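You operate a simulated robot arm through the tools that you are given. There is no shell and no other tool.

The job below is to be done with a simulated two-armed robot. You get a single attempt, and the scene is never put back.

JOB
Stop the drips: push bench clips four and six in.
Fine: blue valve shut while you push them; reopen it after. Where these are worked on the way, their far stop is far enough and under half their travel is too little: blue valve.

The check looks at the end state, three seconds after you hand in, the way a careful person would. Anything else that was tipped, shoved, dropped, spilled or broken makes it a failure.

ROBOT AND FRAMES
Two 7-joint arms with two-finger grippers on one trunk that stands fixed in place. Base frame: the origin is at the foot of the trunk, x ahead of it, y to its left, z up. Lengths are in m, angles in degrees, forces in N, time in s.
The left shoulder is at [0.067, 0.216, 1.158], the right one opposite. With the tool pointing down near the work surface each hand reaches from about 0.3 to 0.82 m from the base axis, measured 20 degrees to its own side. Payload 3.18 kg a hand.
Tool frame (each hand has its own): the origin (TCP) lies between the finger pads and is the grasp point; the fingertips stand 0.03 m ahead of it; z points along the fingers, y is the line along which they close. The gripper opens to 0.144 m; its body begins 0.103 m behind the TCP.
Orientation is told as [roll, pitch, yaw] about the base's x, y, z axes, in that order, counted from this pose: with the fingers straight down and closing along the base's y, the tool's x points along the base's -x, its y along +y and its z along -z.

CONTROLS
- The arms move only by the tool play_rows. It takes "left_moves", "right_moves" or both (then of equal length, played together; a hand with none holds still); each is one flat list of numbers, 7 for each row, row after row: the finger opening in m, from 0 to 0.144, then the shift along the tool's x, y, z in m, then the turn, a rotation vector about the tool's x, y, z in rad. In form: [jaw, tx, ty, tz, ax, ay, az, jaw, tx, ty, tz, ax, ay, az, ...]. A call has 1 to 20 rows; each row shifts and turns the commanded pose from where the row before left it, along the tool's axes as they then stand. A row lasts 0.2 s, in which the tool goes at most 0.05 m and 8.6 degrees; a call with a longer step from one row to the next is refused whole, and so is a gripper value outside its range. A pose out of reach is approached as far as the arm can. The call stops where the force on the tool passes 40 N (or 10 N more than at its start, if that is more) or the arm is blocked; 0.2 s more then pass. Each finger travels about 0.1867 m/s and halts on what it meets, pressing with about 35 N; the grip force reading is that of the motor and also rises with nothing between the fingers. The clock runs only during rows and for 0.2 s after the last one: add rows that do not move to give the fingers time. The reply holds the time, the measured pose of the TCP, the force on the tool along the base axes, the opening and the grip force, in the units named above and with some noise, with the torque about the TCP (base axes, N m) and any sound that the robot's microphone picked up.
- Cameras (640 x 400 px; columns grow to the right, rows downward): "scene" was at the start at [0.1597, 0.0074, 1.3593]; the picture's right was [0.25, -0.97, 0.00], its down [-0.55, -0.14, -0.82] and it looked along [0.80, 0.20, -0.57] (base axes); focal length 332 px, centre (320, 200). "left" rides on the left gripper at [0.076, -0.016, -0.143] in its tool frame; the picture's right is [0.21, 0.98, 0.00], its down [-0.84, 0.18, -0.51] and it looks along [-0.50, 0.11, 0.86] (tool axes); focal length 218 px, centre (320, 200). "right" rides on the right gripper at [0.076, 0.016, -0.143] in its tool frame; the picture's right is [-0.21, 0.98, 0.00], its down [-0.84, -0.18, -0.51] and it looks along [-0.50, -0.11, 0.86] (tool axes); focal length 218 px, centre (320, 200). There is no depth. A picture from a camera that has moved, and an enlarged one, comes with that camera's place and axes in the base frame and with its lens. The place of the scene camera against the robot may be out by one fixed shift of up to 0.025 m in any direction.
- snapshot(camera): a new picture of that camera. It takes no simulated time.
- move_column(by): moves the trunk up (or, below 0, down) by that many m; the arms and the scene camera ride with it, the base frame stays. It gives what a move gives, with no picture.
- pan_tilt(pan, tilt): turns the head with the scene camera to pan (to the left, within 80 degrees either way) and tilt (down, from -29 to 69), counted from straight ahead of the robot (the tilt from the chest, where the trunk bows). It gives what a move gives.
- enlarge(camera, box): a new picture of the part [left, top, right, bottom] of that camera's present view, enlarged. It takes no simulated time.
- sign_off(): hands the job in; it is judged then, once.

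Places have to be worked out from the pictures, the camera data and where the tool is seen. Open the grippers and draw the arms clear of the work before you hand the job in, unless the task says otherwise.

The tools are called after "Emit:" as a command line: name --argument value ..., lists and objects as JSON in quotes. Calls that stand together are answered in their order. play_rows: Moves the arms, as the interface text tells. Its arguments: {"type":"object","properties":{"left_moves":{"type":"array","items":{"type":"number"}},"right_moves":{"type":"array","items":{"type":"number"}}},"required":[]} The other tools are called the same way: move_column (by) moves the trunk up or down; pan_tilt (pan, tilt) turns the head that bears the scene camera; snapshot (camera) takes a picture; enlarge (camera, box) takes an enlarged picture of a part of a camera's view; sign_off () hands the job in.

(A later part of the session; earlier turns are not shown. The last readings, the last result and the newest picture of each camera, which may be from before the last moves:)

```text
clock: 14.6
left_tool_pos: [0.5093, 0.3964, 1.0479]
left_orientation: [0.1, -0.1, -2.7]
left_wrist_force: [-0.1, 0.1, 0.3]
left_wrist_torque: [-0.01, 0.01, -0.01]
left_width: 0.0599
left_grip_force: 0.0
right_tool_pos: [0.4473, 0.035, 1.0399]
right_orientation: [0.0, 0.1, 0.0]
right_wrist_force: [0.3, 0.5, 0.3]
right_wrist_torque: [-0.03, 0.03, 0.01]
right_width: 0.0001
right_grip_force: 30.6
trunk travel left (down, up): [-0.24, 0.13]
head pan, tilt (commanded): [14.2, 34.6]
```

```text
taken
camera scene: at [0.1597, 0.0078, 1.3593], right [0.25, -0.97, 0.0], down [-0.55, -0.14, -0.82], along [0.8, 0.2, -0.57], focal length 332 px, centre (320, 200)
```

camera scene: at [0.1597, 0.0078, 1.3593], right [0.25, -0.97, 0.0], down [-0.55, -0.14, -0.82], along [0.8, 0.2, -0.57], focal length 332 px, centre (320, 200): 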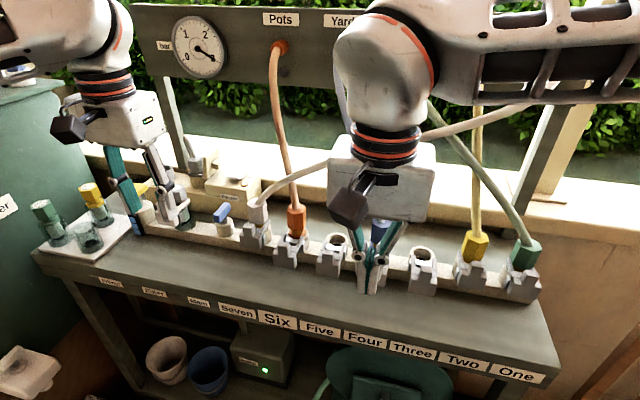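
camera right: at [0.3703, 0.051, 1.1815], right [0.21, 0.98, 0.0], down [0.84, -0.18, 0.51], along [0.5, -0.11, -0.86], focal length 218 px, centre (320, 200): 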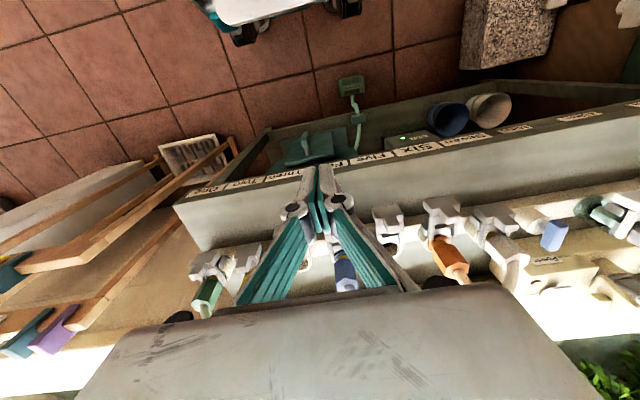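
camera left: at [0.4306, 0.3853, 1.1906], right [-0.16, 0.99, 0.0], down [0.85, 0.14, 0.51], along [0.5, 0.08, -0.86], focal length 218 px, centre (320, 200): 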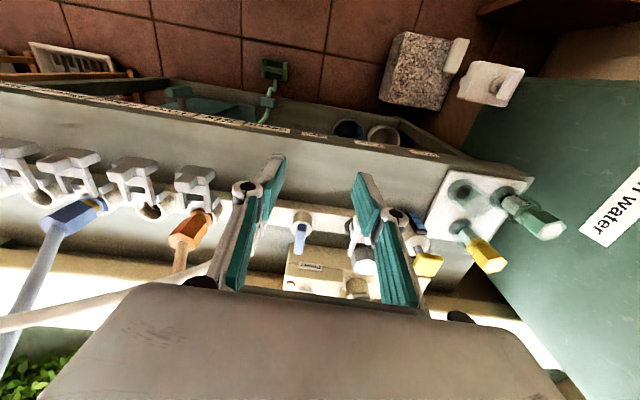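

I enlarge both wrist views on clips four to six to get their shapes and places from two sides.

Emit:
enlarge --camera "left" --box '[0, 125, 240, 275]'

Emit:
enlarge --camera "right" --box '[340, 170, 580, 320]'

Emit:
enlarge --camera "right" --box '[180, 170, 400, 310]'

Emit:
enlarge --camera "scene" --box '[270, 200, 350, 275]'

Emit:
enlarge --camera "scene" --box '[400, 225, 550, 310]'

```text
2.67 times, centred on (120, 200) of left
camera zoom: at [0.4306, 0.3853, 1.1906], right [-0.16, 0.99, 0.0], down [0.85, 0.14, 0.51], along [0.5, 0.08, -0.86], focal length 582 px, centre (853, 200)
```

zoom: 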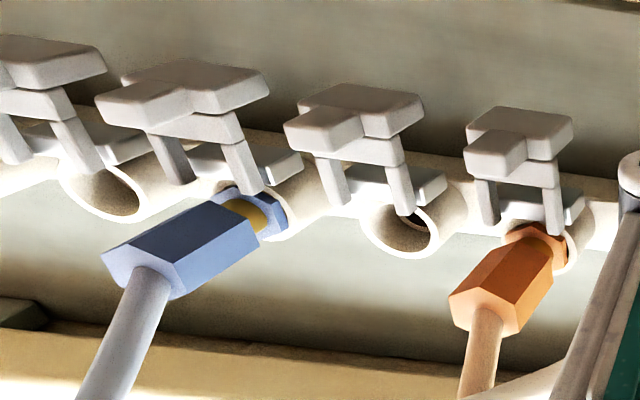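

```text
2.67 times, centred on (460, 245) of right
camera zoom: at [0.3703, 0.051, 1.1815], right [0.21, 0.98, 0.0], down [0.84, -0.18, 0.51], along [0.5, -0.11, -0.86], focal length 582 px, centre (-53, 80)
```

zoom: 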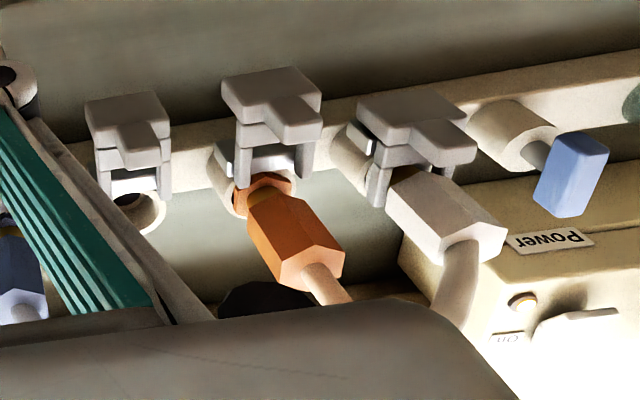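

```text
2.86 times, centred on (290, 240) of right
camera zoom: at [0.3703, 0.051, 1.1815], right [0.21, 0.98, 0.0], down [0.84, -0.18, 0.51], along [0.5, -0.11, -0.86], focal length 624 px, centre (406, 86)
```

zoom: 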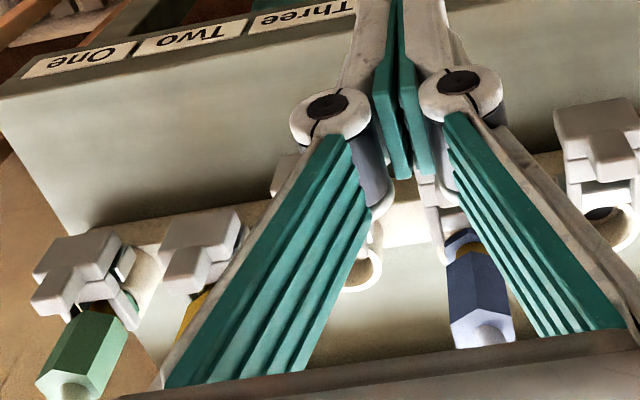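

```text
5.33 times, centred on (310, 238) of scene
camera zoom: at [0.1597, 0.0078, 1.3593], right [0.25, -0.97, 0.0], down [-0.55, -0.14, -0.82], along [0.8, 0.2, -0.57], focal length 1768 px, centre (373, 0)
```

zoom: 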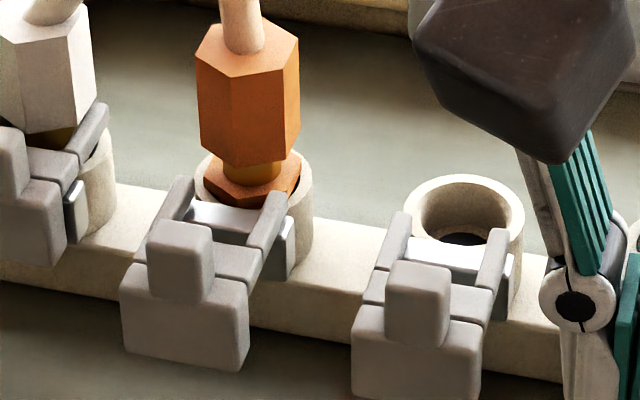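

```text
4.27 times, centred on (475, 268) of scene
camera zoom: at [0.1597, 0.0078, 1.3593], right [0.25, -0.97, 0.0], down [-0.55, -0.14, -0.82], along [0.8, 0.2, -0.57], focal length 1415 px, centre (-341, -88)
```

zoom: 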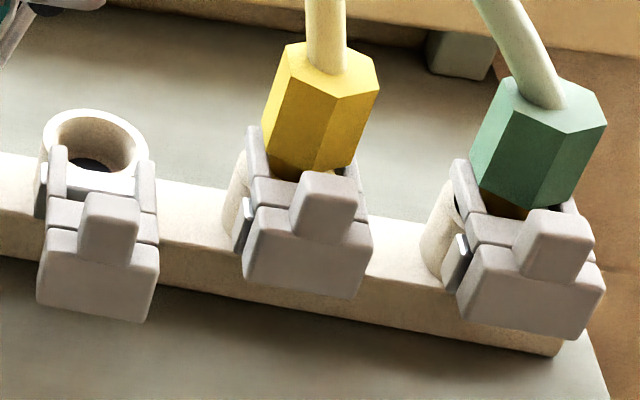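

Triangulating both wrist views gives knob tops at clip six (0.600, 0.215, 0.901) and clip four (0.605, 0.035, 0.901), while the pushed-in clips seven and one sit at x about 0.643, so each needs about 0.04 m of push along +x. I tilt the right hand forward 45 degrees so that its body stays clear of the plugs.

Emit:
play_rows --right_moves '[0.0, 0, 0, 0, 0, -0.131, 0, 0.0, 0, 0, 0, 0, -0.131, 0, 0.0, 0, 0, 0, 0, -0.131, 0, 0.0, 0, 0, 0, 0, -0.131, 0, 0.0, 0, 0, 0, 0, -0.131, 0, 0.0, 0, 0, 0, 0, -0.13, 0, 0.0, 0, 0, 0, 0, 0, 0]'

Emit:
snapshot --camera "right"

Emit:
snapshot --camera "scene"

```text
clock: 16.2
left_tool_pos: [0.5087, 0.396, 1.0476]
left_orientation: [0.0, -0.1, -2.9]
left_wrist_force: [0.7, -0.6, 0.2]
left_wrist_torque: [0.02, -0.03, -0.02]
left_width: 0.0598
left_grip_force: 0.1
right_tool_pos: [0.448, 0.0346, 1.041]
right_orientation: [0.1, -45.1, -0.1]
right_wrist_force: [-0.3, -0.5, 0.3]
right_wrist_torque: [0.0, 0.01, 0.0]
right_width: 0.0
right_grip_force: 30.8
trunk travel left (down, up): [-0.24, 0.13]
head pan, tilt (commanded): [14.2, 34.6]
```

```text
taken
camera right: at [0.2929, 0.0498, 1.0869], right [0.15, 0.98, 0.15], down [0.24, -0.18, 0.95], along [0.96, -0.1, -0.26], focal length 218 px, centre (320, 200)
```

right: 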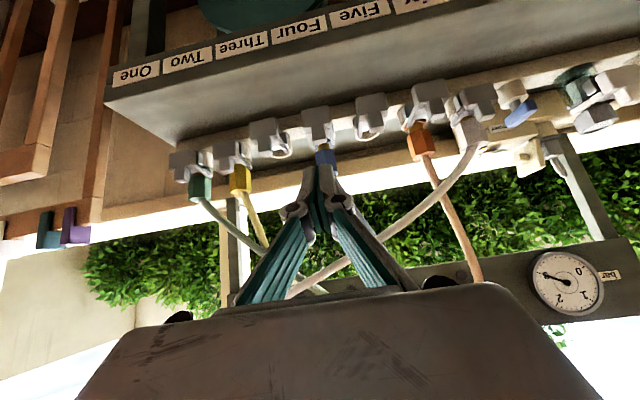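

```text
taken
camera scene: at [0.1599, 0.0071, 1.3592], right [0.25, -0.97, 0.0], down [-0.55, -0.14, -0.82], along [0.8, 0.2, -0.57], focal length 332 px, centre (320, 200)
```

scene: 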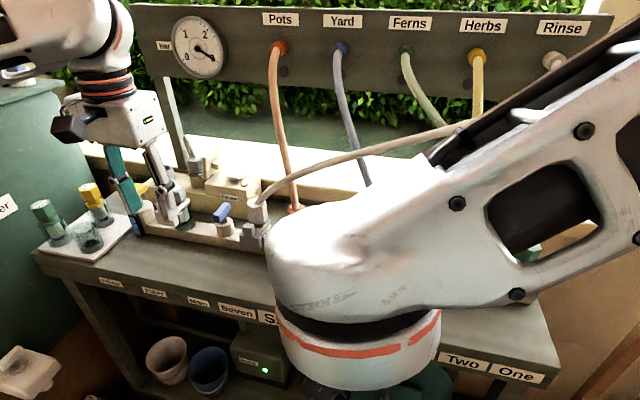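

The tilted view shows clip four straight ahead of the closed fingers. I enlarge it to line up.

Emit:
enlarge --camera "right" --box '[240, 90, 400, 190]'

```text
4.00 times, centred on (320, 140) of right
camera zoom: at [0.2929, 0.0498, 1.0869], right [0.15, 0.98, 0.15], down [0.24, -0.18, 0.95], along [0.96, -0.1, -0.26], focal length 873 px, centre (320, 440)
```

zoom: 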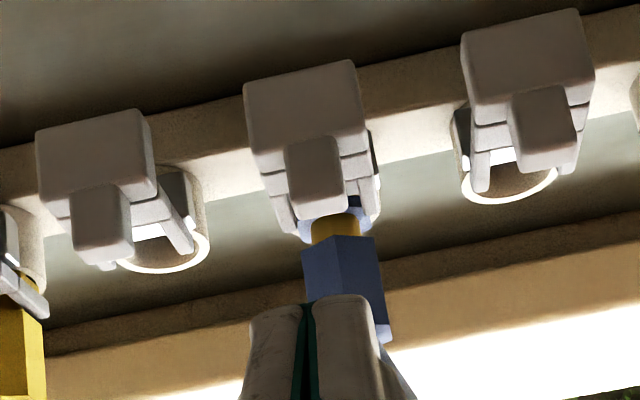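

Clip four's knob is centred at about y 0.030, face near x 0.60, z 0.86 to 0.905. I bring the tilted right fingertips to about 4 cm in front of it and check again.

Emit:
play_rows --right_moves '[0.0, 0.0086, -0.0012, 0.0377, 0, 0, 0, 0.0, 0.0086, -0.0012, 0.0377, 0, 0, 0, 0.0, 0.0086, -0.0012, 0.0377, 0, 0, 0, 0.0, 0.0086, -0.0012, 0.0377, 0, 0, 0, 0.0, 0, 0, 0, 0, 0, 0]'

Emit:
enlarge --camera "right" --box '[200, 80, 440, 230]'

Emit:
enlarge --camera "left" --box '[0, 100, 240, 250]'

Emit:
snapshot --camera "scene"

```text
clock: 17.6
left_tool_pos: [0.5087, 0.3955, 1.0469]
left_orientation: [0.1, -0.1, -2.8]
left_wrist_force: [0.0, -0.1, 0.4]
left_wrist_torque: [0.04, -0.02, 0.01]
left_width: 0.0601
left_grip_force: 0.1
right_tool_pos: [0.5541, 0.0105, 0.9317]
right_orientation: [5.3, -45.0, -7.6]
right_wrist_force: [-0.3, -0.5, 0.3]
right_wrist_torque: [0.02, 0.03, 0.04]
right_width: 0.0002
right_grip_force: 30.9
trunk travel left (down, up): [-0.24, 0.13]
head pan, tilt (commanded): [14.2, 34.6]
stopped in row 5 (right hand): the arm was blocked; the commanded pose is now the measured one
```

```text
2.67 times, centred on (320, 155) of right
camera zoom: at [0.3991, 0.0341, 0.9792], right [0.21, 0.95, 0.21], down [0.22, -0.26, 0.94], along [0.95, -0.15, -0.26], focal length 582 px, centre (320, 320)
```

zoom: 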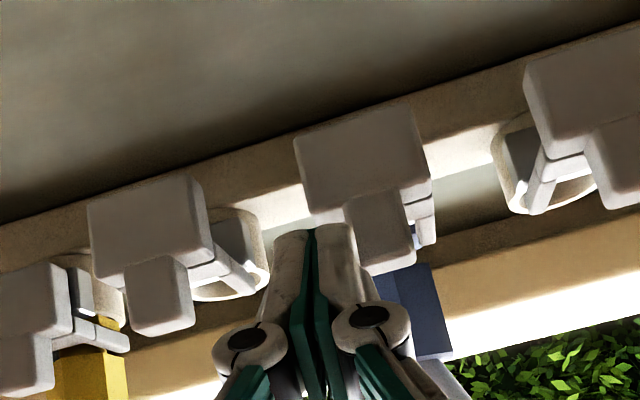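

```text
2.67 times, centred on (120, 175) of left
camera zoom: at [0.4314, 0.3846, 1.191], right [-0.16, 0.99, 0.0], down [0.85, 0.14, 0.51], along [0.5, 0.08, -0.86], focal length 582 px, centre (853, 267)
```

zoom: 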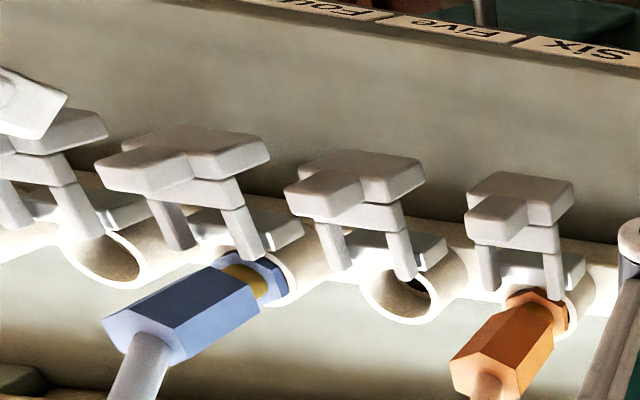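

```text
taken
camera scene: at [0.16, 0.0069, 1.3593], right [0.25, -0.97, 0.0], down [-0.55, -0.14, -0.82], along [0.8, 0.2, -0.57], focal length 332 px, centre (320, 200)
```

scene: 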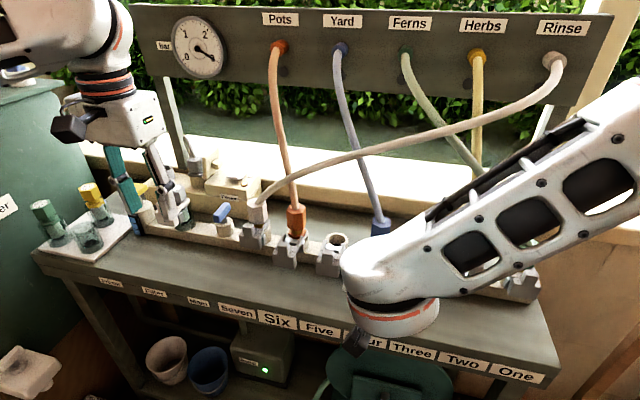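

The arm ran into its own limit at this tilt (no force on the tool), and the hand drifted short and askew of clip four. I back off up and away, then take the tilt down to about 25 degrees and straighten it.

Emit:
play_rows --right_moves '[0.0, 0.007, 0, -0.0283, 0, 0, 0, 0.0, 0.007, 0, -0.0283, 0, 0, 0, 0.0, 0, 0, 0, 0.005, 0.1163, -0.031, 0.0, 0, 0, 0, 0.005, 0.1163, -0.031, 0.0, 0, 0, 0, 0.005, 0.1163, -0.031, 0.0, 0, 0, 0, 0, 0, 0]'

Emit:
snapshot --camera "right"

Emit:
snapshot --camera "scene"

```text
clock: 19.0
left_tool_pos: [0.5094, 0.3966, 1.0481]
left_orientation: [0.0, -0.2, -2.8]
left_wrist_force: [0.1, -0.4, -0.4]
left_wrist_torque: [0.01, 0.02, 0.0]
left_width: 0.0601
left_grip_force: 0.0
right_tool_pos: [0.5003, 0.0155, 0.9609]
right_orientation: [-0.4, -25.4, 0.8]
right_wrist_force: [0.2, -0.7, -0.2]
right_wrist_torque: [0.02, 0.02, 0.02]
right_width: 0.0002
right_grip_force: 30.2
trunk travel left (down, up): [-0.24, 0.13]
head pan, tilt (commanded): [14.2, 34.6]
```

```text
taken
camera right: at [0.3702, 0.0312, 1.0567], right [0.18, 0.98, 0.08], down [0.55, -0.17, 0.82], along [0.82, -0.1, -0.57], focal length 218 px, centre (320, 200)
```

right: 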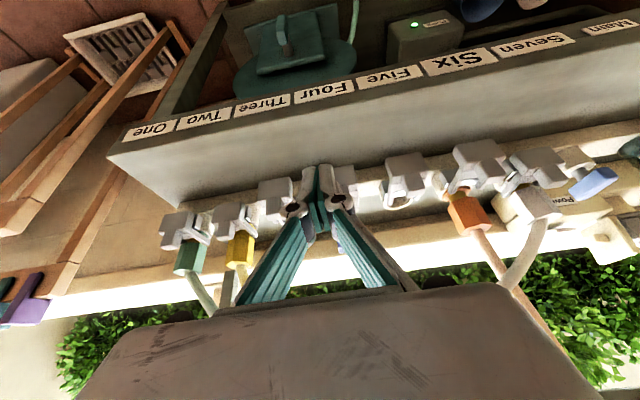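

```text
taken
camera scene: at [0.1595, 0.0074, 1.3594], right [0.25, -0.97, 0.0], down [-0.55, -0.14, -0.82], along [0.8, 0.2, -0.57], focal length 332 px, centre (320, 200)
```

scene: 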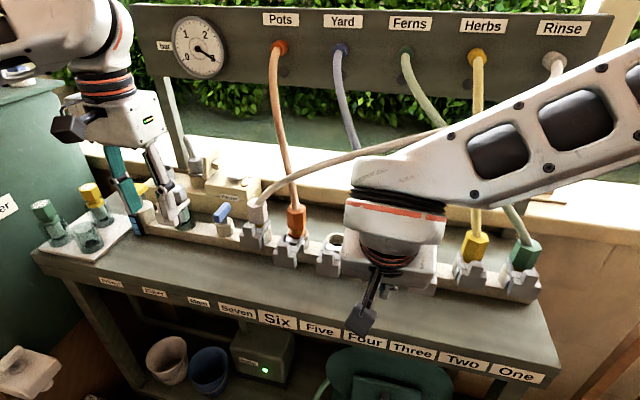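

The hand is now straight, tilted 25 degrees, at (0.500, 0.016, 0.961). I move to y 0.030 and down so the fingertips stand about 2 cm in front of clip four's face at z about 0.88.

Emit:
play_rows --right_moves '[0.0, -0.0084, 0.0048, 0.0253, 0, 0, 0, 0.0, -0.0084, 0.0048, 0.0253, 0, 0, 0, 0.0, -0.0085, 0.0049, 0.0253, 0, 0, 0, 0.0, 0, 0, 0, 0, 0, 0]'

Emit:
enlarge --camera "right" --box '[200, 100, 440, 250]'

Emit:
enlarge --camera "left" --box '[0, 100, 160, 200]'

Emit:
enlarge --camera "scene" --box '[300, 190, 460, 290]'

```text
clock: 20.0
left_tool_pos: [0.509, 0.3963, 1.0486]
left_orientation: [0.0, -0.1, -2.9]
left_wrist_force: [-1.1, -0.3, 0.4]
left_wrist_torque: [0.02, -0.03, 0.02]
left_width: 0.0601
left_grip_force: 0.1
right_tool_pos: [0.5585, 0.0279, 0.9037]
right_orientation: [-0.4, -25.3, 0.8]
right_wrist_force: [-0.7, -0.2, -0.8]
right_wrist_torque: [0.03, 0.0, -0.02]
right_width: 0.0003
right_grip_force: 30.5
trunk travel left (down, up): [-0.24, 0.13]
head pan, tilt (commanded): [14.2, 34.6]
```

```text
2.67 times, centred on (320, 175) of right
camera zoom: at [0.4268, 0.0452, 0.9983], right [0.18, 0.98, 0.08], down [0.54, -0.17, 0.82], along [0.82, -0.1, -0.56], focal length 582 px, centre (320, 267)
```

zoom: 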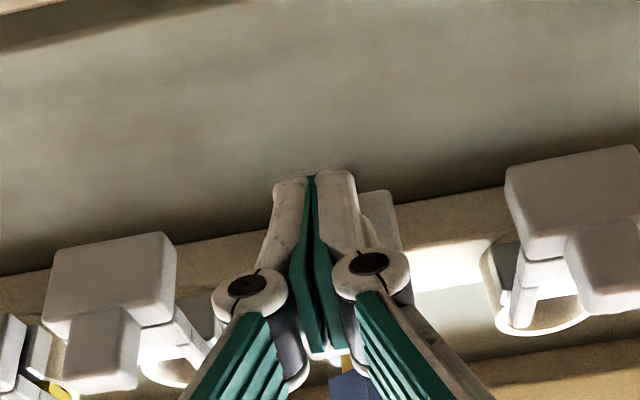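

```text
4.00 times, centred on (80, 150) of left
camera zoom: at [0.4306, 0.3849, 1.1914], right [-0.16, 0.99, 0.0], down [0.85, 0.14, 0.51], along [0.5, 0.08, -0.86], focal length 873 px, centre (1280, 400)
```

zoom: 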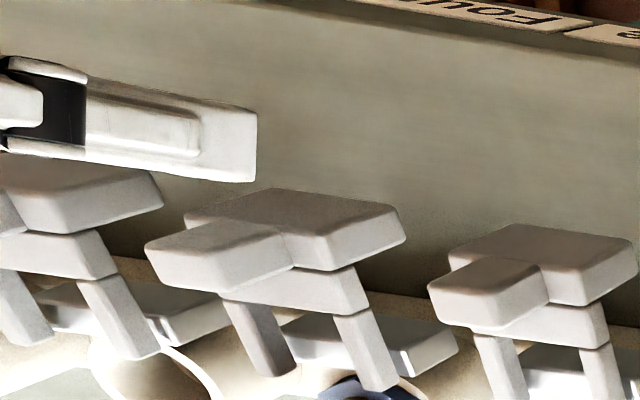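

```text
4.00 times, centred on (380, 240) of scene
camera zoom: at [0.1591, 0.0073, 1.3595], right [0.25, -0.97, 0.0], down [-0.55, -0.14, -0.82], along [0.8, 0.2, -0.57], focal length 1326 px, centre (80, 40)
```

zoom: 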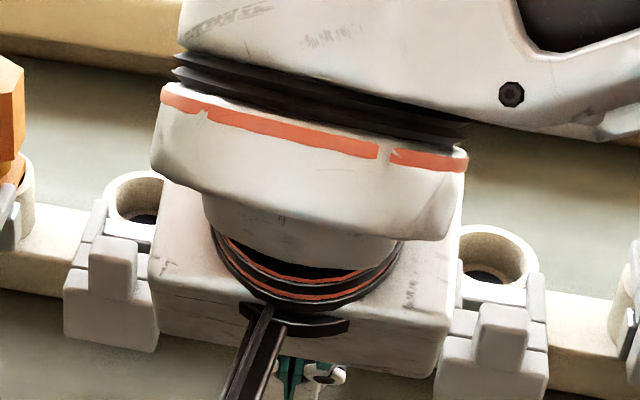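

The fingertips stand just short of clip four's face; judged against clips three and five they sit about 7 mm too far right. I shift +6 mm in y and creep forward 2 cm along +x, watching for contact.

Emit:
play_rows --right_moves '[0.0, 0, 0.006, 0, 0, 0, 0, 0.0, -0.00452, 0, 0.00214, 0, 0, 0, 0.0, -0.00452, 0, 0.00214, 0, 0, 0, 0.0, -0.00452, 0, 0.00214, 0, 0, 0, 0.0, -0.00452, 0, 0.00214, 0, 0, 0, 0.0, 0, 0, 0, 0, 0, 0]'

Emit:
enlarge --camera "right" --box '[200, 100, 440, 250]'

Emit:
enlarge --camera "left" --box '[0, 100, 160, 200]'

```text
clock: 21.4
left_tool_pos: [0.5092, 0.3957, 1.0477]
left_orientation: [0.1, -0.1, -2.8]
left_wrist_force: [-0.2, 0.5, 0.6]
left_wrist_torque: [-0.02, 0.02, -0.01]
left_width: 0.0597
left_grip_force: 0.0
right_tool_pos: [0.5772, 0.0353, 0.9054]
right_orientation: [-0.4, -25.4, 0.6]
right_wrist_force: [-0.5, -0.2, -0.2]
right_wrist_torque: [0.03, -0.01, -0.02]
right_width: 0.0003
right_grip_force: 30.9
trunk travel left (down, up): [-0.24, 0.13]
head pan, tilt (commanded): [14.2, 34.6]
```

```text
2.67 times, centred on (320, 175) of right
camera zoom: at [0.4451, 0.0516, 0.9995], right [0.18, 0.98, 0.08], down [0.55, -0.17, 0.82], along [0.82, -0.1, -0.56], focal length 582 px, centre (320, 267)
```

zoom: 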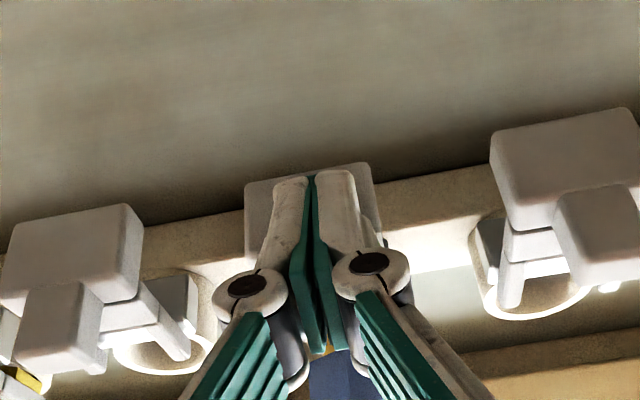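

```text
4.00 times, centred on (80, 150) of left
camera zoom: at [0.4311, 0.385, 1.191], right [-0.16, 0.99, 0.0], down [0.85, 0.14, 0.51], along [0.5, 0.08, -0.86], focal length 873 px, centre (1280, 400)
```

zoom: 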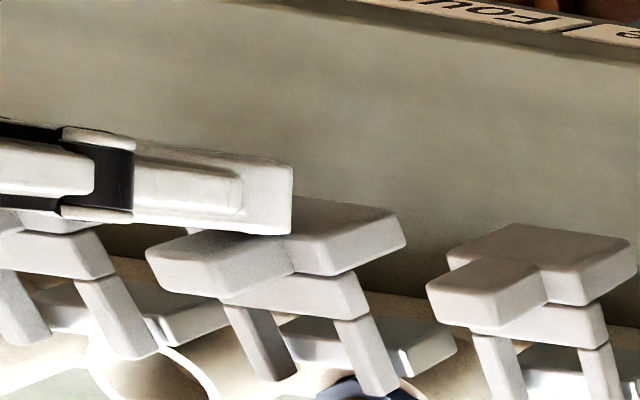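

The fingers are centred on clip four's face and nearly touching. I push on slowly by another 2.5 cm along +x.

Emit:
play_rows --right_moves '[0.0, -0.00452, 0, 0.00214, 0, 0, 0, 0.0, -0.00452, 0, 0.00214, 0, 0, 0, 0.0, -0.00452, 0, 0.00214, 0, 0, 0, 0.0, -0.00452, 0, 0.00214, 0, 0, 0, 0.0, -0.00452, 0, 0.00214, 0, 0, 0, 0.0, 0, 0, 0, 0, 0, 0]'

Emit:
enlarge --camera "right" --box '[200, 100, 440, 250]'

Emit:
enlarge --camera "left" --box '[0, 100, 160, 200]'

```text
clock: 22.8
left_tool_pos: [0.5073, 0.3961, 1.048]
left_orientation: [0.0, -0.1, -2.9]
left_wrist_force: [-0.1, 0.6, 0.5]
left_wrist_torque: [0.03, -0.02, 0.02]
left_width: 0.06
left_grip_force: 0.0
right_tool_pos: [0.6004, 0.0346, 0.9044]
right_orientation: [-0.4, -25.5, 0.6]
right_wrist_force: [-0.3, 0.1, 0.2]
right_wrist_torque: [0.01, 0.0, 0.01]
right_width: 0.0001
right_grip_force: 30.2
trunk travel left (down, up): [-0.24, 0.13]
head pan, tilt (commanded): [14.2, 34.6]
```

```text
2.67 times, centred on (320, 175) of right
camera zoom: at [0.4698, 0.0511, 0.9993], right [0.18, 0.98, 0.08], down [0.54, -0.17, 0.82], along [0.82, -0.1, -0.56], focal length 582 px, centre (320, 267)
```

zoom: 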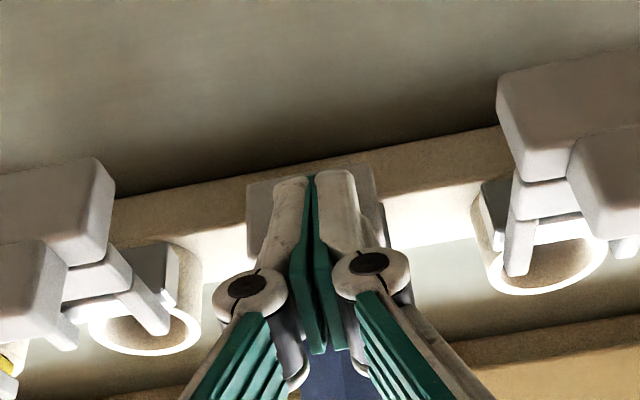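

```text
4.00 times, centred on (80, 150) of left
camera zoom: at [0.4311, 0.385, 1.191], right [-0.16, 0.99, 0.0], down [0.85, 0.14, 0.51], along [0.5, 0.08, -0.86], focal length 873 px, centre (1280, 400)
```

zoom: 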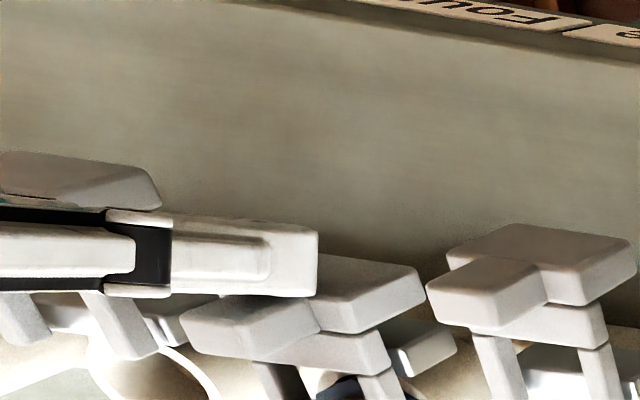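

Clip four is sliding in easily with the fingers, about halfway now. I keep pushing until it stops.

Emit:
play_rows --right_moves '[0.0, -0.00452, 0, 0.00214, 0, 0, 0, 0.0, -0.00452, 0, 0.00214, 0, 0, 0, 0.0, -0.00452, 0, 0.00214, 0, 0, 0, 0.0, -0.0027, 0, 0.0013, 0, 0, 0, 0.0, 0, 0, 0, 0, 0, 0]'

Emit:
enlarge --camera "right" --box '[200, 100, 440, 250]'

Emit:
enlarge --camera "left" --box '[0, 100, 160, 200]'

```text
clock: 24.0
left_tool_pos: [0.5082, 0.3956, 1.0482]
left_orientation: [0.1, -0.2, -2.9]
left_wrist_force: [0.5, -0.3, -0.8]
left_wrist_torque: [-0.01, 0.01, -0.01]
left_width: 0.0601
left_grip_force: 0.0
right_tool_pos: [0.6101, 0.0364, 0.9011]
right_orientation: [-0.5, -24.6, 0.7]
right_wrist_force: [-15.4, -2.3, 5.4]
right_wrist_torque: [-0.09, 0.19, -0.1]
right_width: 0.006
right_grip_force: 30.8
trunk travel left (down, up): [-0.24, 0.13]
head pan, tilt (commanded): [14.2, 34.6]
stopped in row 5 (right hand): the force on the tool passed its limit at 41 N (the readings are from after the stop); the commanded pose is now the measured one
```

```text
2.67 times, centred on (320, 175) of right
camera zoom: at [0.4812, 0.0528, 0.9985], right [0.18, 0.98, 0.08], down [0.56, -0.17, 0.81], along [0.81, -0.1, -0.58], focal length 582 px, centre (320, 267)
```

zoom: 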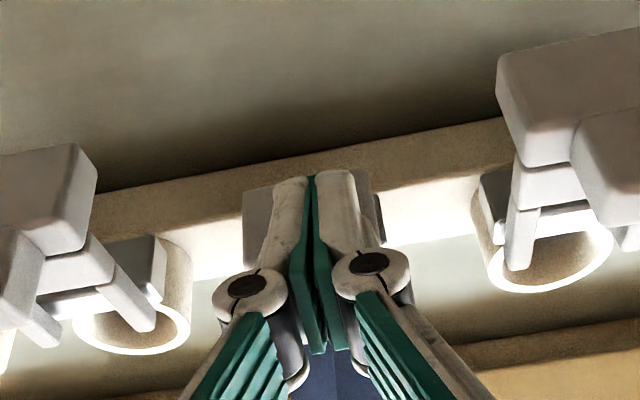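

```text
4.00 times, centred on (80, 150) of left
camera zoom: at [0.4302, 0.385, 1.1914], right [-0.16, 0.99, 0.0], down [0.85, 0.14, 0.51], along [0.5, 0.08, -0.86], focal length 873 px, centre (1280, 400)
```

zoom: 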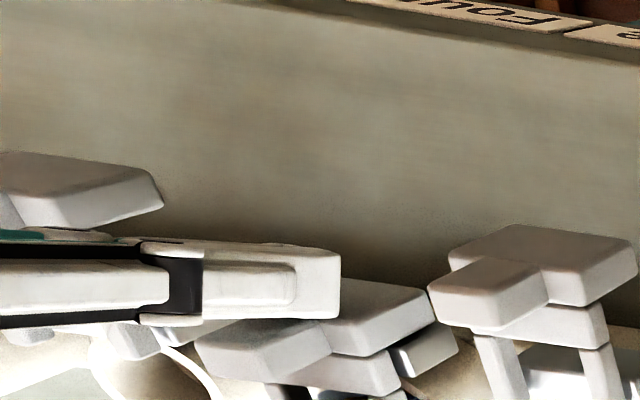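

It stopped at 41 N after clip four had moved roughly 2.6 cm in all. I back the right hand off and compare clip four with the clips that are already in.

Emit:
play_rows --right_moves '[0.0, 0.0271, 0, -0.0128, 0, 0, 0, 0.0, 0.0271, 0, -0.0128, 0, 0, 0, 0.0, -0.01, -0.02, -0.04, 0, 0, 0, 0.0, -0.01, -0.03, -0.035, 0, 0, 0, 0.0, 0, -0.045, 0, 0, 0, 0, 0.0, 0, -0.045, 0, 0, 0, 0]'

Emit:
snapshot --camera "scene"

Emit:
enlarge --camera "scene" --box '[230, 180, 410, 300]'

Emit:
enlarge --camera "left" --box '[0, 100, 240, 250]'

Emit:
enlarge --camera "right" --box '[200, 100, 640, 375]'

```text
clock: 25.4
left_tool_pos: [0.5077, 0.3952, 1.0488]
left_orientation: [0.0, -0.1, -2.8]
left_wrist_force: [-0.2, -0.4, 0.4]
left_wrist_torque: [0.02, 0.0, 0.0]
left_width: 0.0603
left_grip_force: 0.1
right_tool_pos: [0.5431, -0.1047, 0.9819]
right_orientation: [-0.5, -24.7, 0.7]
right_wrist_force: [-0.2, -0.9, 0.4]
right_wrist_torque: [0.04, 0.0, 0.0]
right_width: 0.0003
right_grip_force: 31.1
trunk travel left (down, up): [-0.24, 0.13]
head pan, tilt (commanded): [14.2, 34.6]
```

```text
taken
camera scene: at [0.1592, 0.0065, 1.3594], right [0.25, -0.97, 0.0], down [-0.55, -0.14, -0.82], along [0.8, 0.2, -0.57], focal length 332 px, centre (320, 200)
```

scene: 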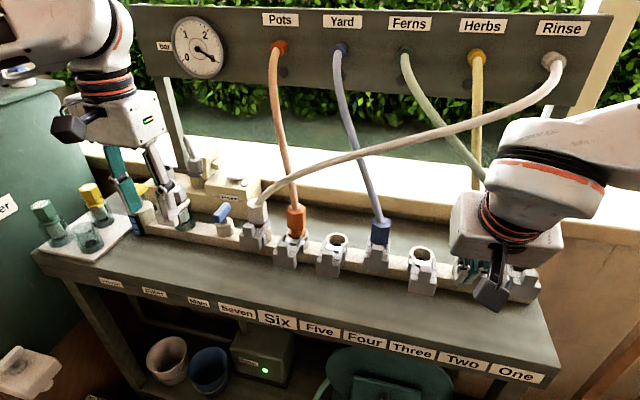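

```text
3.33 times, centred on (320, 240) of scene
camera zoom: at [0.1592, 0.0065, 1.3594], right [0.25, -0.97, 0.0], down [-0.55, -0.14, -0.82], along [0.8, 0.2, -0.57], focal length 1105 px, centre (320, 67)
```

zoom: 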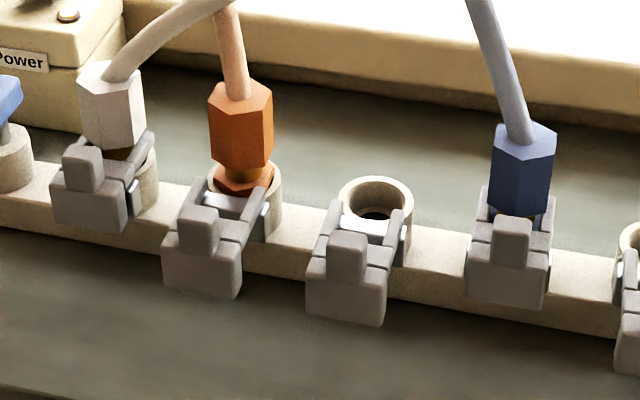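

```text
2.67 times, centred on (120, 175) of left
camera zoom: at [0.4306, 0.3842, 1.1915], right [-0.16, 0.99, 0.0], down [0.85, 0.14, 0.51], along [0.5, 0.08, -0.86], focal length 582 px, centre (853, 267)
```

zoom: 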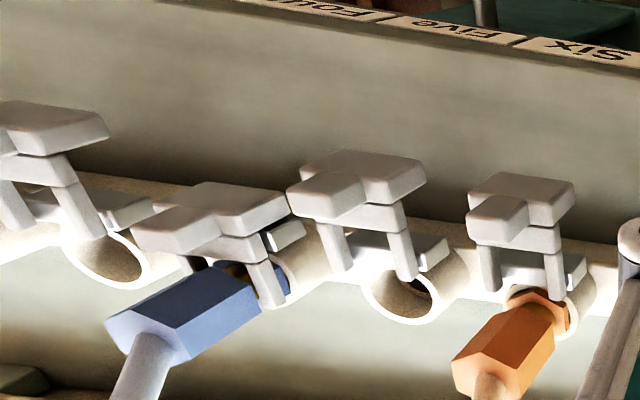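

```text
1.45 times, centred on (420, 238) of right
camera zoom: at [0.4131, -0.0895, 1.0789], right [0.18, 0.98, 0.08], down [0.55, -0.17, 0.82], along [0.81, -0.1, -0.57], focal length 318 px, centre (174, 146)
```

zoom: 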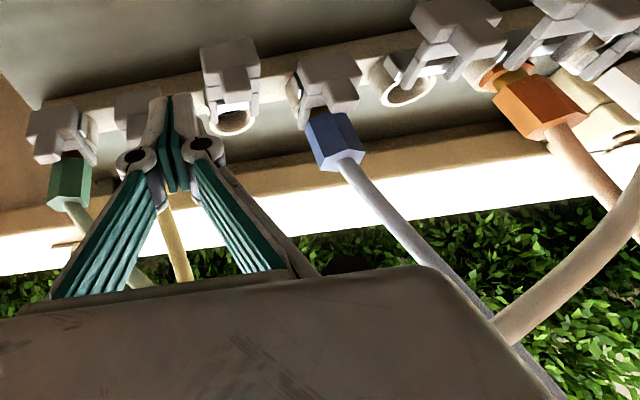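

Clip four now looks seated like seven and two. I enlarge it at the same scale used before for clips one and two, to compare the depth carefully.

Emit:
enlarge --camera "scene" --box '[340, 210, 420, 285]'

Emit:
enlarge --camera "scene" --box '[225, 185, 305, 260]'

Emit:
enlarge --camera "right" --box '[200, 110, 360, 210]'

Emit:
enlarge --camera "right" --box '[360, 90, 640, 265]'

```text
5.33 times, centred on (380, 248) of scene
camera zoom: at [0.1592, 0.0065, 1.3594], right [0.25, -0.97, 0.0], down [-0.55, -0.14, -0.82], along [0.8, 0.2, -0.57], focal length 1768 px, centre (0, -53)
```

zoom: 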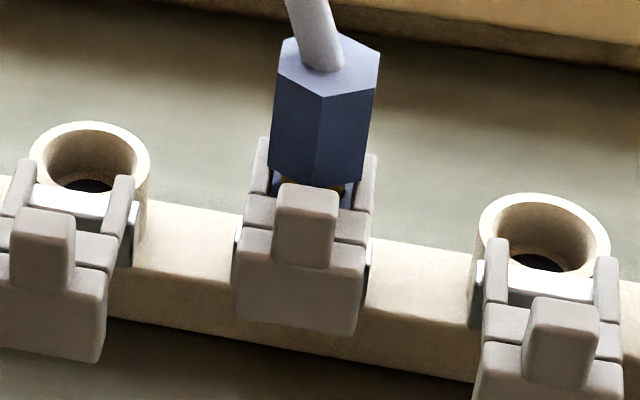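

```text
5.33 times, centred on (265, 222) of scene
camera zoom: at [0.1592, 0.0065, 1.3594], right [0.25, -0.97, 0.0], down [-0.55, -0.14, -0.82], along [0.8, 0.2, -0.57], focal length 1768 px, centre (613, 80)
```

zoom: 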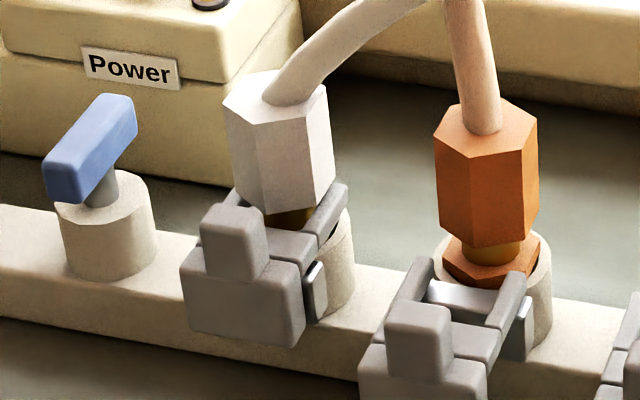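

```text
4.00 times, centred on (280, 160) of right
camera zoom: at [0.4131, -0.0895, 1.0789], right [0.18, 0.98, 0.08], down [0.55, -0.17, 0.82], along [0.81, -0.1, -0.57], focal length 873 px, centre (480, 360)
```

zoom: 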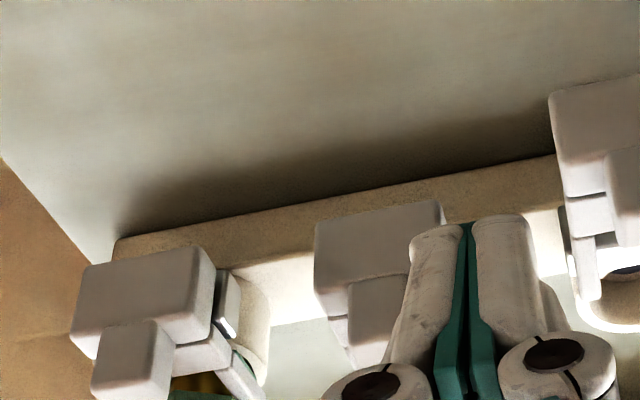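

```text
2.29 times, centred on (500, 178) of right
camera zoom: at [0.4131, -0.0895, 1.0789], right [0.18, 0.98, 0.08], down [0.55, -0.17, 0.82], along [0.81, -0.1, -0.57], focal length 499 px, centre (-91, 251)
```

zoom: 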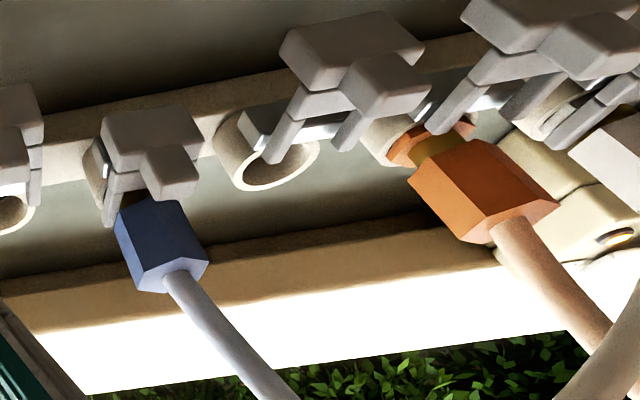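

Scaled for distance, clip four's block stands exactly as far from its plug as clip seven's does, so four is fully in. I raise the right hand away and meanwhile straighten, close and tilt the left hand 25 degrees for clip six.

Emit:
play_rows --left_moves '[0.04, 0, 0, 0, 0, -0.0873, -0.0098, 0.02, 0, 0, 0, 0, -0.0873, -0.0098, 0.0, 0, 0, 0, 0, -0.0873, -0.0098, 0.0, 0, 0, 0, 0, -0.0873, -0.0098, 0.0, 0, 0, 0, 0, -0.0873, -0.0098, 0.0, 0, 0, 0, 0, 0, 0]' --right_moves '[0.0, 0.0056, 0, -0.0356, 0, 0, 0, 0.0, 0.0056, 0, -0.0356, 0, 0, 0, 0.0, 0.0056, 0, -0.0356, 0, 0, 0, 0.0, 0.0056, 0, -0.0356, 0, 0, 0, 0.0, 0.0056, 0, -0.0356, 0, 0, 0, 0.0, 0, 0, 0, 0, 0, 0]'

Emit:
snapshot --camera "left"

Emit:
snapshot --camera "scene"

```text
clock: 26.8
left_tool_pos: [0.5093, 0.3961, 1.0463]
left_orientation: [-0.7, -25.2, 0.2]
left_wrist_force: [0.3, -0.3, -0.8]
left_wrist_torque: [0.01, 0.01, 0.0]
left_width: 0.0002
left_grip_force: 31.1
right_tool_pos: [0.4445, -0.1011, 1.1297]
right_orientation: [-0.5, -24.7, 0.6]
right_wrist_force: [0.3, 0.5, 0.8]
right_wrist_torque: [0.02, 0.0, 0.0]
right_width: 0.0
right_grip_force: 30.8
trunk travel left (down, up): [-0.24, 0.13]
head pan, tilt (commanded): [14.2, 34.6]
```

```text
taken
camera left: at [0.3799, 0.3823, 1.1441], right [-0.19, 0.98, -0.1], down [0.55, 0.19, 0.81], along [0.81, 0.1, -0.57], focal length 218 px, centre (320, 200)
```

left: 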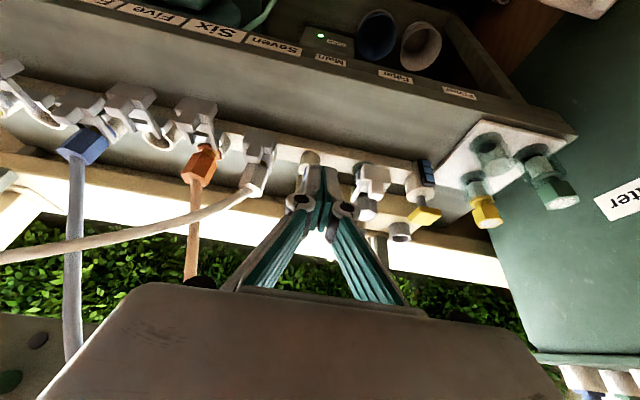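

```text
taken
camera scene: at [0.1605, 0.0074, 1.359], right [0.25, -0.97, 0.0], down [-0.55, -0.14, -0.82], along [0.8, 0.2, -0.57], focal length 332 px, centre (320, 200)
```

scene: 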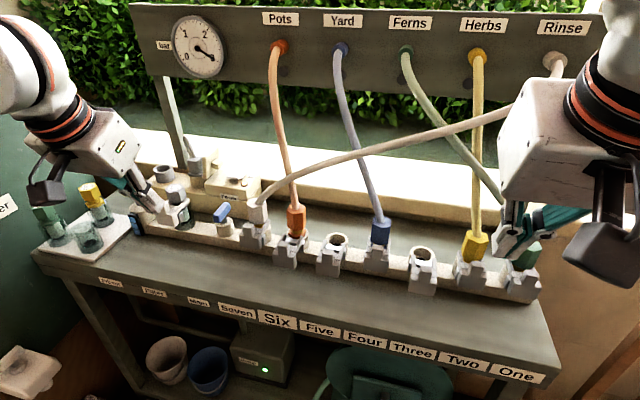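

Everything else stands as before. I bring the left hand across to y about 0.217 and down in front of clip six, staying short of the clips.

Emit:
play_rows --left_moves '[0.0, 0.0036, -0.0358, 0.0171, 0, 0, 0, 0.0, 0.0036, -0.0358, 0.0171, 0, 0, 0, 0.0, 0.0036, -0.0358, 0.0171, 0, 0, 0, 0.0, 0.0036, -0.0358, 0.0171, 0, 0, 0, 0.0, 0.0036, -0.0358, 0.0171, 0, 0, 0, 0.0, 0, 0, 0, 0, 0, 0]'

Emit:
enlarge --camera "left" --box '[160, 80, 480, 280]'

Emit:
snapshot --camera "scene"

```text
clock: 28.2
left_tool_pos: [0.5269, 0.2163, 0.9629]
left_orientation: [-0.7, -25.2, 0.4]
left_wrist_force: [0.3, -0.1, -0.3]
left_wrist_torque: [-0.01, -0.01, -0.02]
left_width: 0.0
left_grip_force: 30.6
right_tool_pos: [0.443, -0.101, 1.1296]
right_orientation: [-0.6, -24.8, 0.7]
right_wrist_force: [-0.4, -0.6, 0.3]
right_wrist_torque: [0.02, -0.01, -0.01]
right_width: 0.0
right_grip_force: 30.7
trunk travel left (down, up): [-0.24, 0.13]
head pan, tilt (commanded): [14.2, 34.6]
```

```text
2.00 times, centred on (320, 180) of left
camera zoom: at [0.3977, 0.2022, 1.061], right [-0.19, 0.98, -0.1], down [0.55, 0.19, 0.81], along [0.81, 0.1, -0.57], focal length 436 px, centre (320, 240)
```

zoom: 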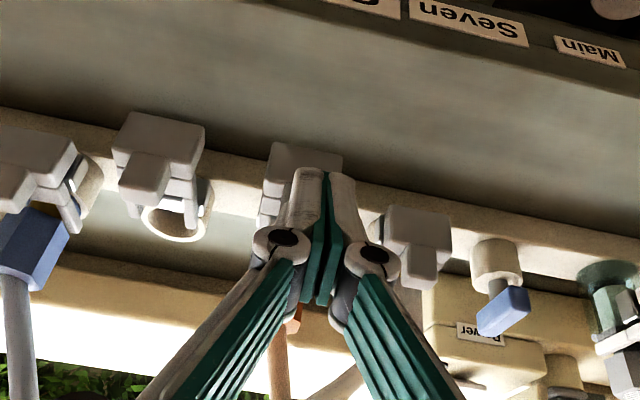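

```text
taken
camera scene: at [0.1592, 0.0078, 1.3594], right [0.25, -0.97, 0.0], down [-0.55, -0.14, -0.82], along [0.8, 0.2, -0.57], focal length 332 px, centre (320, 200)
```

scene: 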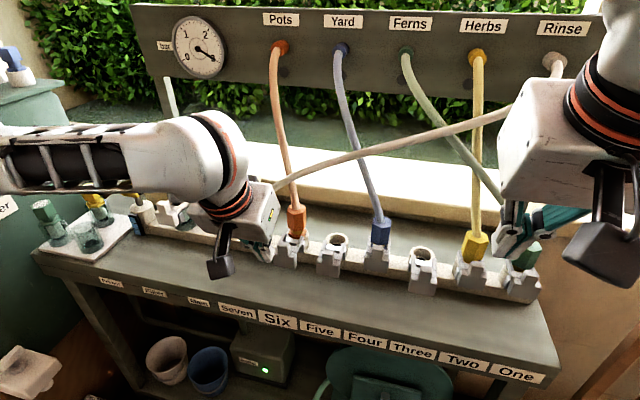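

Clip six's block appears centred at y about 0.213 relative to the fingers. I go down to TCP (0.558, 0.213, 0.905), about 2 cm short of its face.

Emit:
play_rows --left_moves '[0.0, -0.002, -0.0018, 0.033, 0, 0, 0, 0.0, -0.002, -0.0017, 0.033, 0, 0, 0, 0.0, 0, 0, 0, 0, 0, 0]'

Emit:
enlarge --camera "left" --box '[200, 100, 440, 250]'

```text
clock: 29.0
left_tool_pos: [0.5595, 0.2115, 0.9055]
left_orientation: [-0.7, -25.1, 0.2]
left_wrist_force: [0.3, 0.5, -0.5]
left_wrist_torque: [-0.02, -0.01, 0.0]
left_width: 0.0003
left_grip_force: 30.2
right_tool_pos: [0.4426, -0.101, 1.1296]
right_orientation: [-0.5, -24.8, 0.6]
right_wrist_force: [0.1, 0.0, -0.2]
right_wrist_torque: [-0.03, 0.0, 0.0]
right_width: 0.0
right_grip_force: 31.1
trunk travel left (down, up): [-0.24, 0.13]
head pan, tilt (commanded): [14.2, 34.6]
```

```text
2.67 times, centred on (320, 175) of left
camera zoom: at [0.4288, 0.1978, 1.0045], right [-0.19, 0.98, -0.1], down [0.55, 0.19, 0.81], along [0.81, 0.1, -0.57], focal length 582 px, centre (320, 267)
```

zoom: 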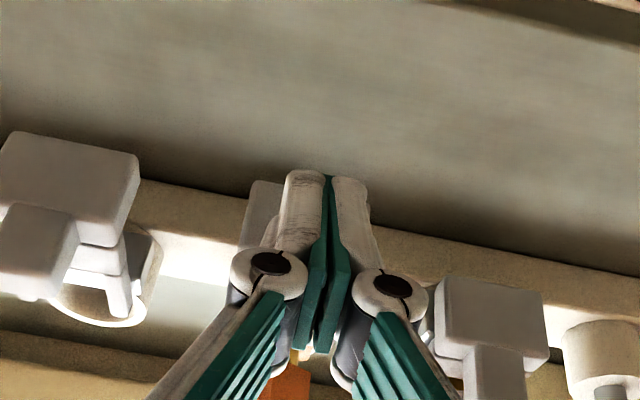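

The fingers are lined up with clip six's face. I push forward slowly along +x, first 2.5 cm.

Emit:
play_rows --left_moves '[0.0, -0.00453, 0, 0.00212, 0, 0, 0, 0.0, -0.00453, 0, 0.00212, 0, 0, 0, 0.0, -0.00453, 0, 0.00212, 0, 0, 0, 0.0, -0.00453, 0, 0.00212, 0, 0, 0, 0.0, -0.00453, 0, 0.00212, 0, 0, 0, 0.0, 0, 0, 0, 0, 0, 0]'

Emit:
enlarge --camera "left" --box '[200, 100, 440, 250]'

Emit:
enlarge --camera "right" --box '[360, 90, 640, 265]'

```text
clock: 30.4
left_tool_pos: [0.5847, 0.2112, 0.9067]
left_orientation: [-0.7, -25.1, 0.2]
left_wrist_force: [0.5, -0.3, 0.4]
left_wrist_torque: [-0.03, -0.02, -0.05]
left_width: 0.0
left_grip_force: 30.4
right_tool_pos: [0.4426, -0.1031, 1.1287]
right_orientation: [-0.5, -24.8, 0.8]
right_wrist_force: [0.3, 0.3, -0.4]
right_wrist_torque: [-0.02, 0.02, 0.03]
right_width: 0.0001
right_grip_force: 30.8
trunk travel left (down, up): [-0.24, 0.13]
head pan, tilt (commanded): [14.2, 34.6]
```

```text
2.67 times, centred on (320, 175) of left
camera zoom: at [0.4548, 0.1978, 1.0041], right [-0.19, 0.98, -0.1], down [0.55, 0.19, 0.81], along [0.81, 0.1, -0.57], focal length 582 px, centre (320, 267)
```

zoom: 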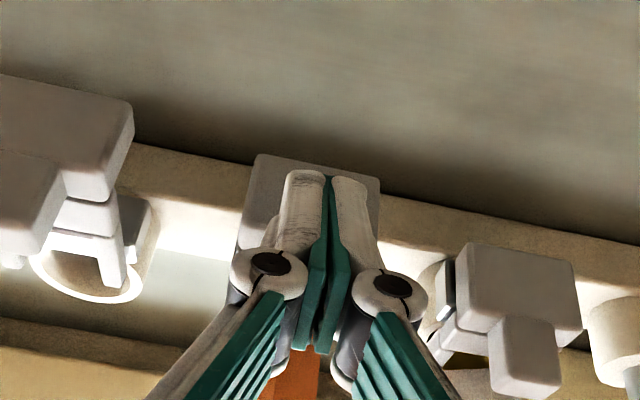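

```text
2.29 times, centred on (500, 178) of right
camera zoom: at [0.3134, -0.0859, 1.2259], right [0.18, 0.98, 0.08], down [0.55, -0.17, 0.82], along [0.81, -0.1, -0.57], focal length 499 px, centre (-91, 251)
```

zoom: 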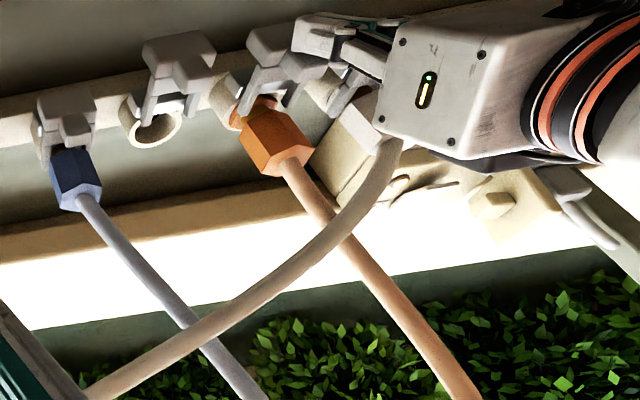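

Aligned and about to touch or just touching. I push on until the force stop.

Emit:
play_rows --left_moves '[0.0, -0.00453, 0, 0.00212, 0, 0, 0, 0.0, -0.00453, 0, 0.00212, 0, 0, 0, 0.0, -0.00453, 0, 0.00212, 0, 0, 0, 0.0, -0.00362, 0, 0.0017, 0, 0, 0, 0.0, -0.00272, 0, 0.00127, 0, 0, 0, 0.0, -0.00272, 0, 0.00127, 0, 0, 0, 0.0, -0.00272, 0, 0.00127, 0, 0, 0, 0.0, -0.00272, 0, 0.00127, 0, 0, 0]'

Emit:
enlarge --camera "left" --box '[200, 100, 440, 250]'

Emit:
enlarge --camera "right" --box '[360, 90, 640, 265]'

```text
clock: 32.2
left_tool_pos: [0.6105, 0.2123, 0.9057]
left_orientation: [-0.7, -24.9, 0.1]
left_wrist_force: [-34.8, 9.5, 6.1]
left_wrist_torque: [0.27, 0.51, 0.21]
left_width: 0.0061
left_grip_force: 30.8
right_tool_pos: [0.44, -0.1009, 1.1299]
right_orientation: [-0.7, -25.0, 0.7]
right_wrist_force: [-0.1, -0.6, 0.0]
right_wrist_torque: [-0.01, 0.02, 0.0]
right_width: 0.0
right_grip_force: 30.5
trunk travel left (down, up): [-0.24, 0.13]
head pan, tilt (commanded): [14.2, 34.6]
```

```text
2.67 times, centred on (320, 175) of left
camera zoom: at [0.4813, 0.1985, 1.004], right [-0.19, 0.98, -0.1], down [0.55, 0.19, 0.81], along [0.81, 0.1, -0.57], focal length 582 px, centre (320, 267)
```

zoom: 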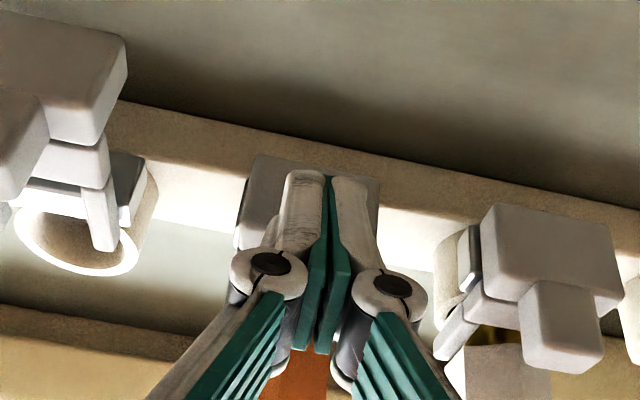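

```text
2.29 times, centred on (500, 178) of right
camera zoom: at [0.3097, -0.0853, 1.2271], right [0.18, 0.98, 0.08], down [0.55, -0.17, 0.82], along [0.81, -0.1, -0.57], focal length 499 px, centre (-91, 251)
```

zoom: 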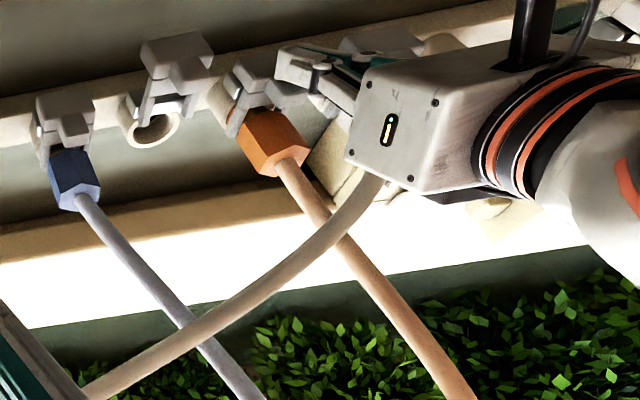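

Force has built to 35 N at x 0.6105, the same depth at which clip four stopped. I press one small step more to be sure it is home.

Emit:
play_rows --left_moves '[0.0, -0.00272, 0, 0.00127, 0, 0, 0, 0.0, -0.00181, 0, 0.00085, 0, 0, 0, 0.0, 0, 0, 0, 0, 0, 0]'

```text
clock: 32.5
left_tool_pos: [0.6111, 0.2108, 0.9038]
left_orientation: [-0.8, -24.3, -0.1]
left_wrist_force: [-25.3, 5.3, 9.1]
left_wrist_torque: [0.14, 0.29, 0.15]
left_width: 0.0061
left_grip_force: 30.5
right_tool_pos: [0.4412, -0.1013, 1.1305]
right_orientation: [-0.4, -24.9, 0.7]
right_wrist_force: [0.7, 0.0, -0.8]
right_wrist_torque: [0.0, -0.01, 0.01]
right_width: 0.0
right_grip_force: 31.3
trunk travel left (down, up): [-0.24, 0.13]
head pan, tilt (commanded): [14.2, 34.6]
stopped in row 1 (left hand): the force on the tool passed its limit at 49 N (the readings are from after the stop); the commanded pose is now the measured one
```

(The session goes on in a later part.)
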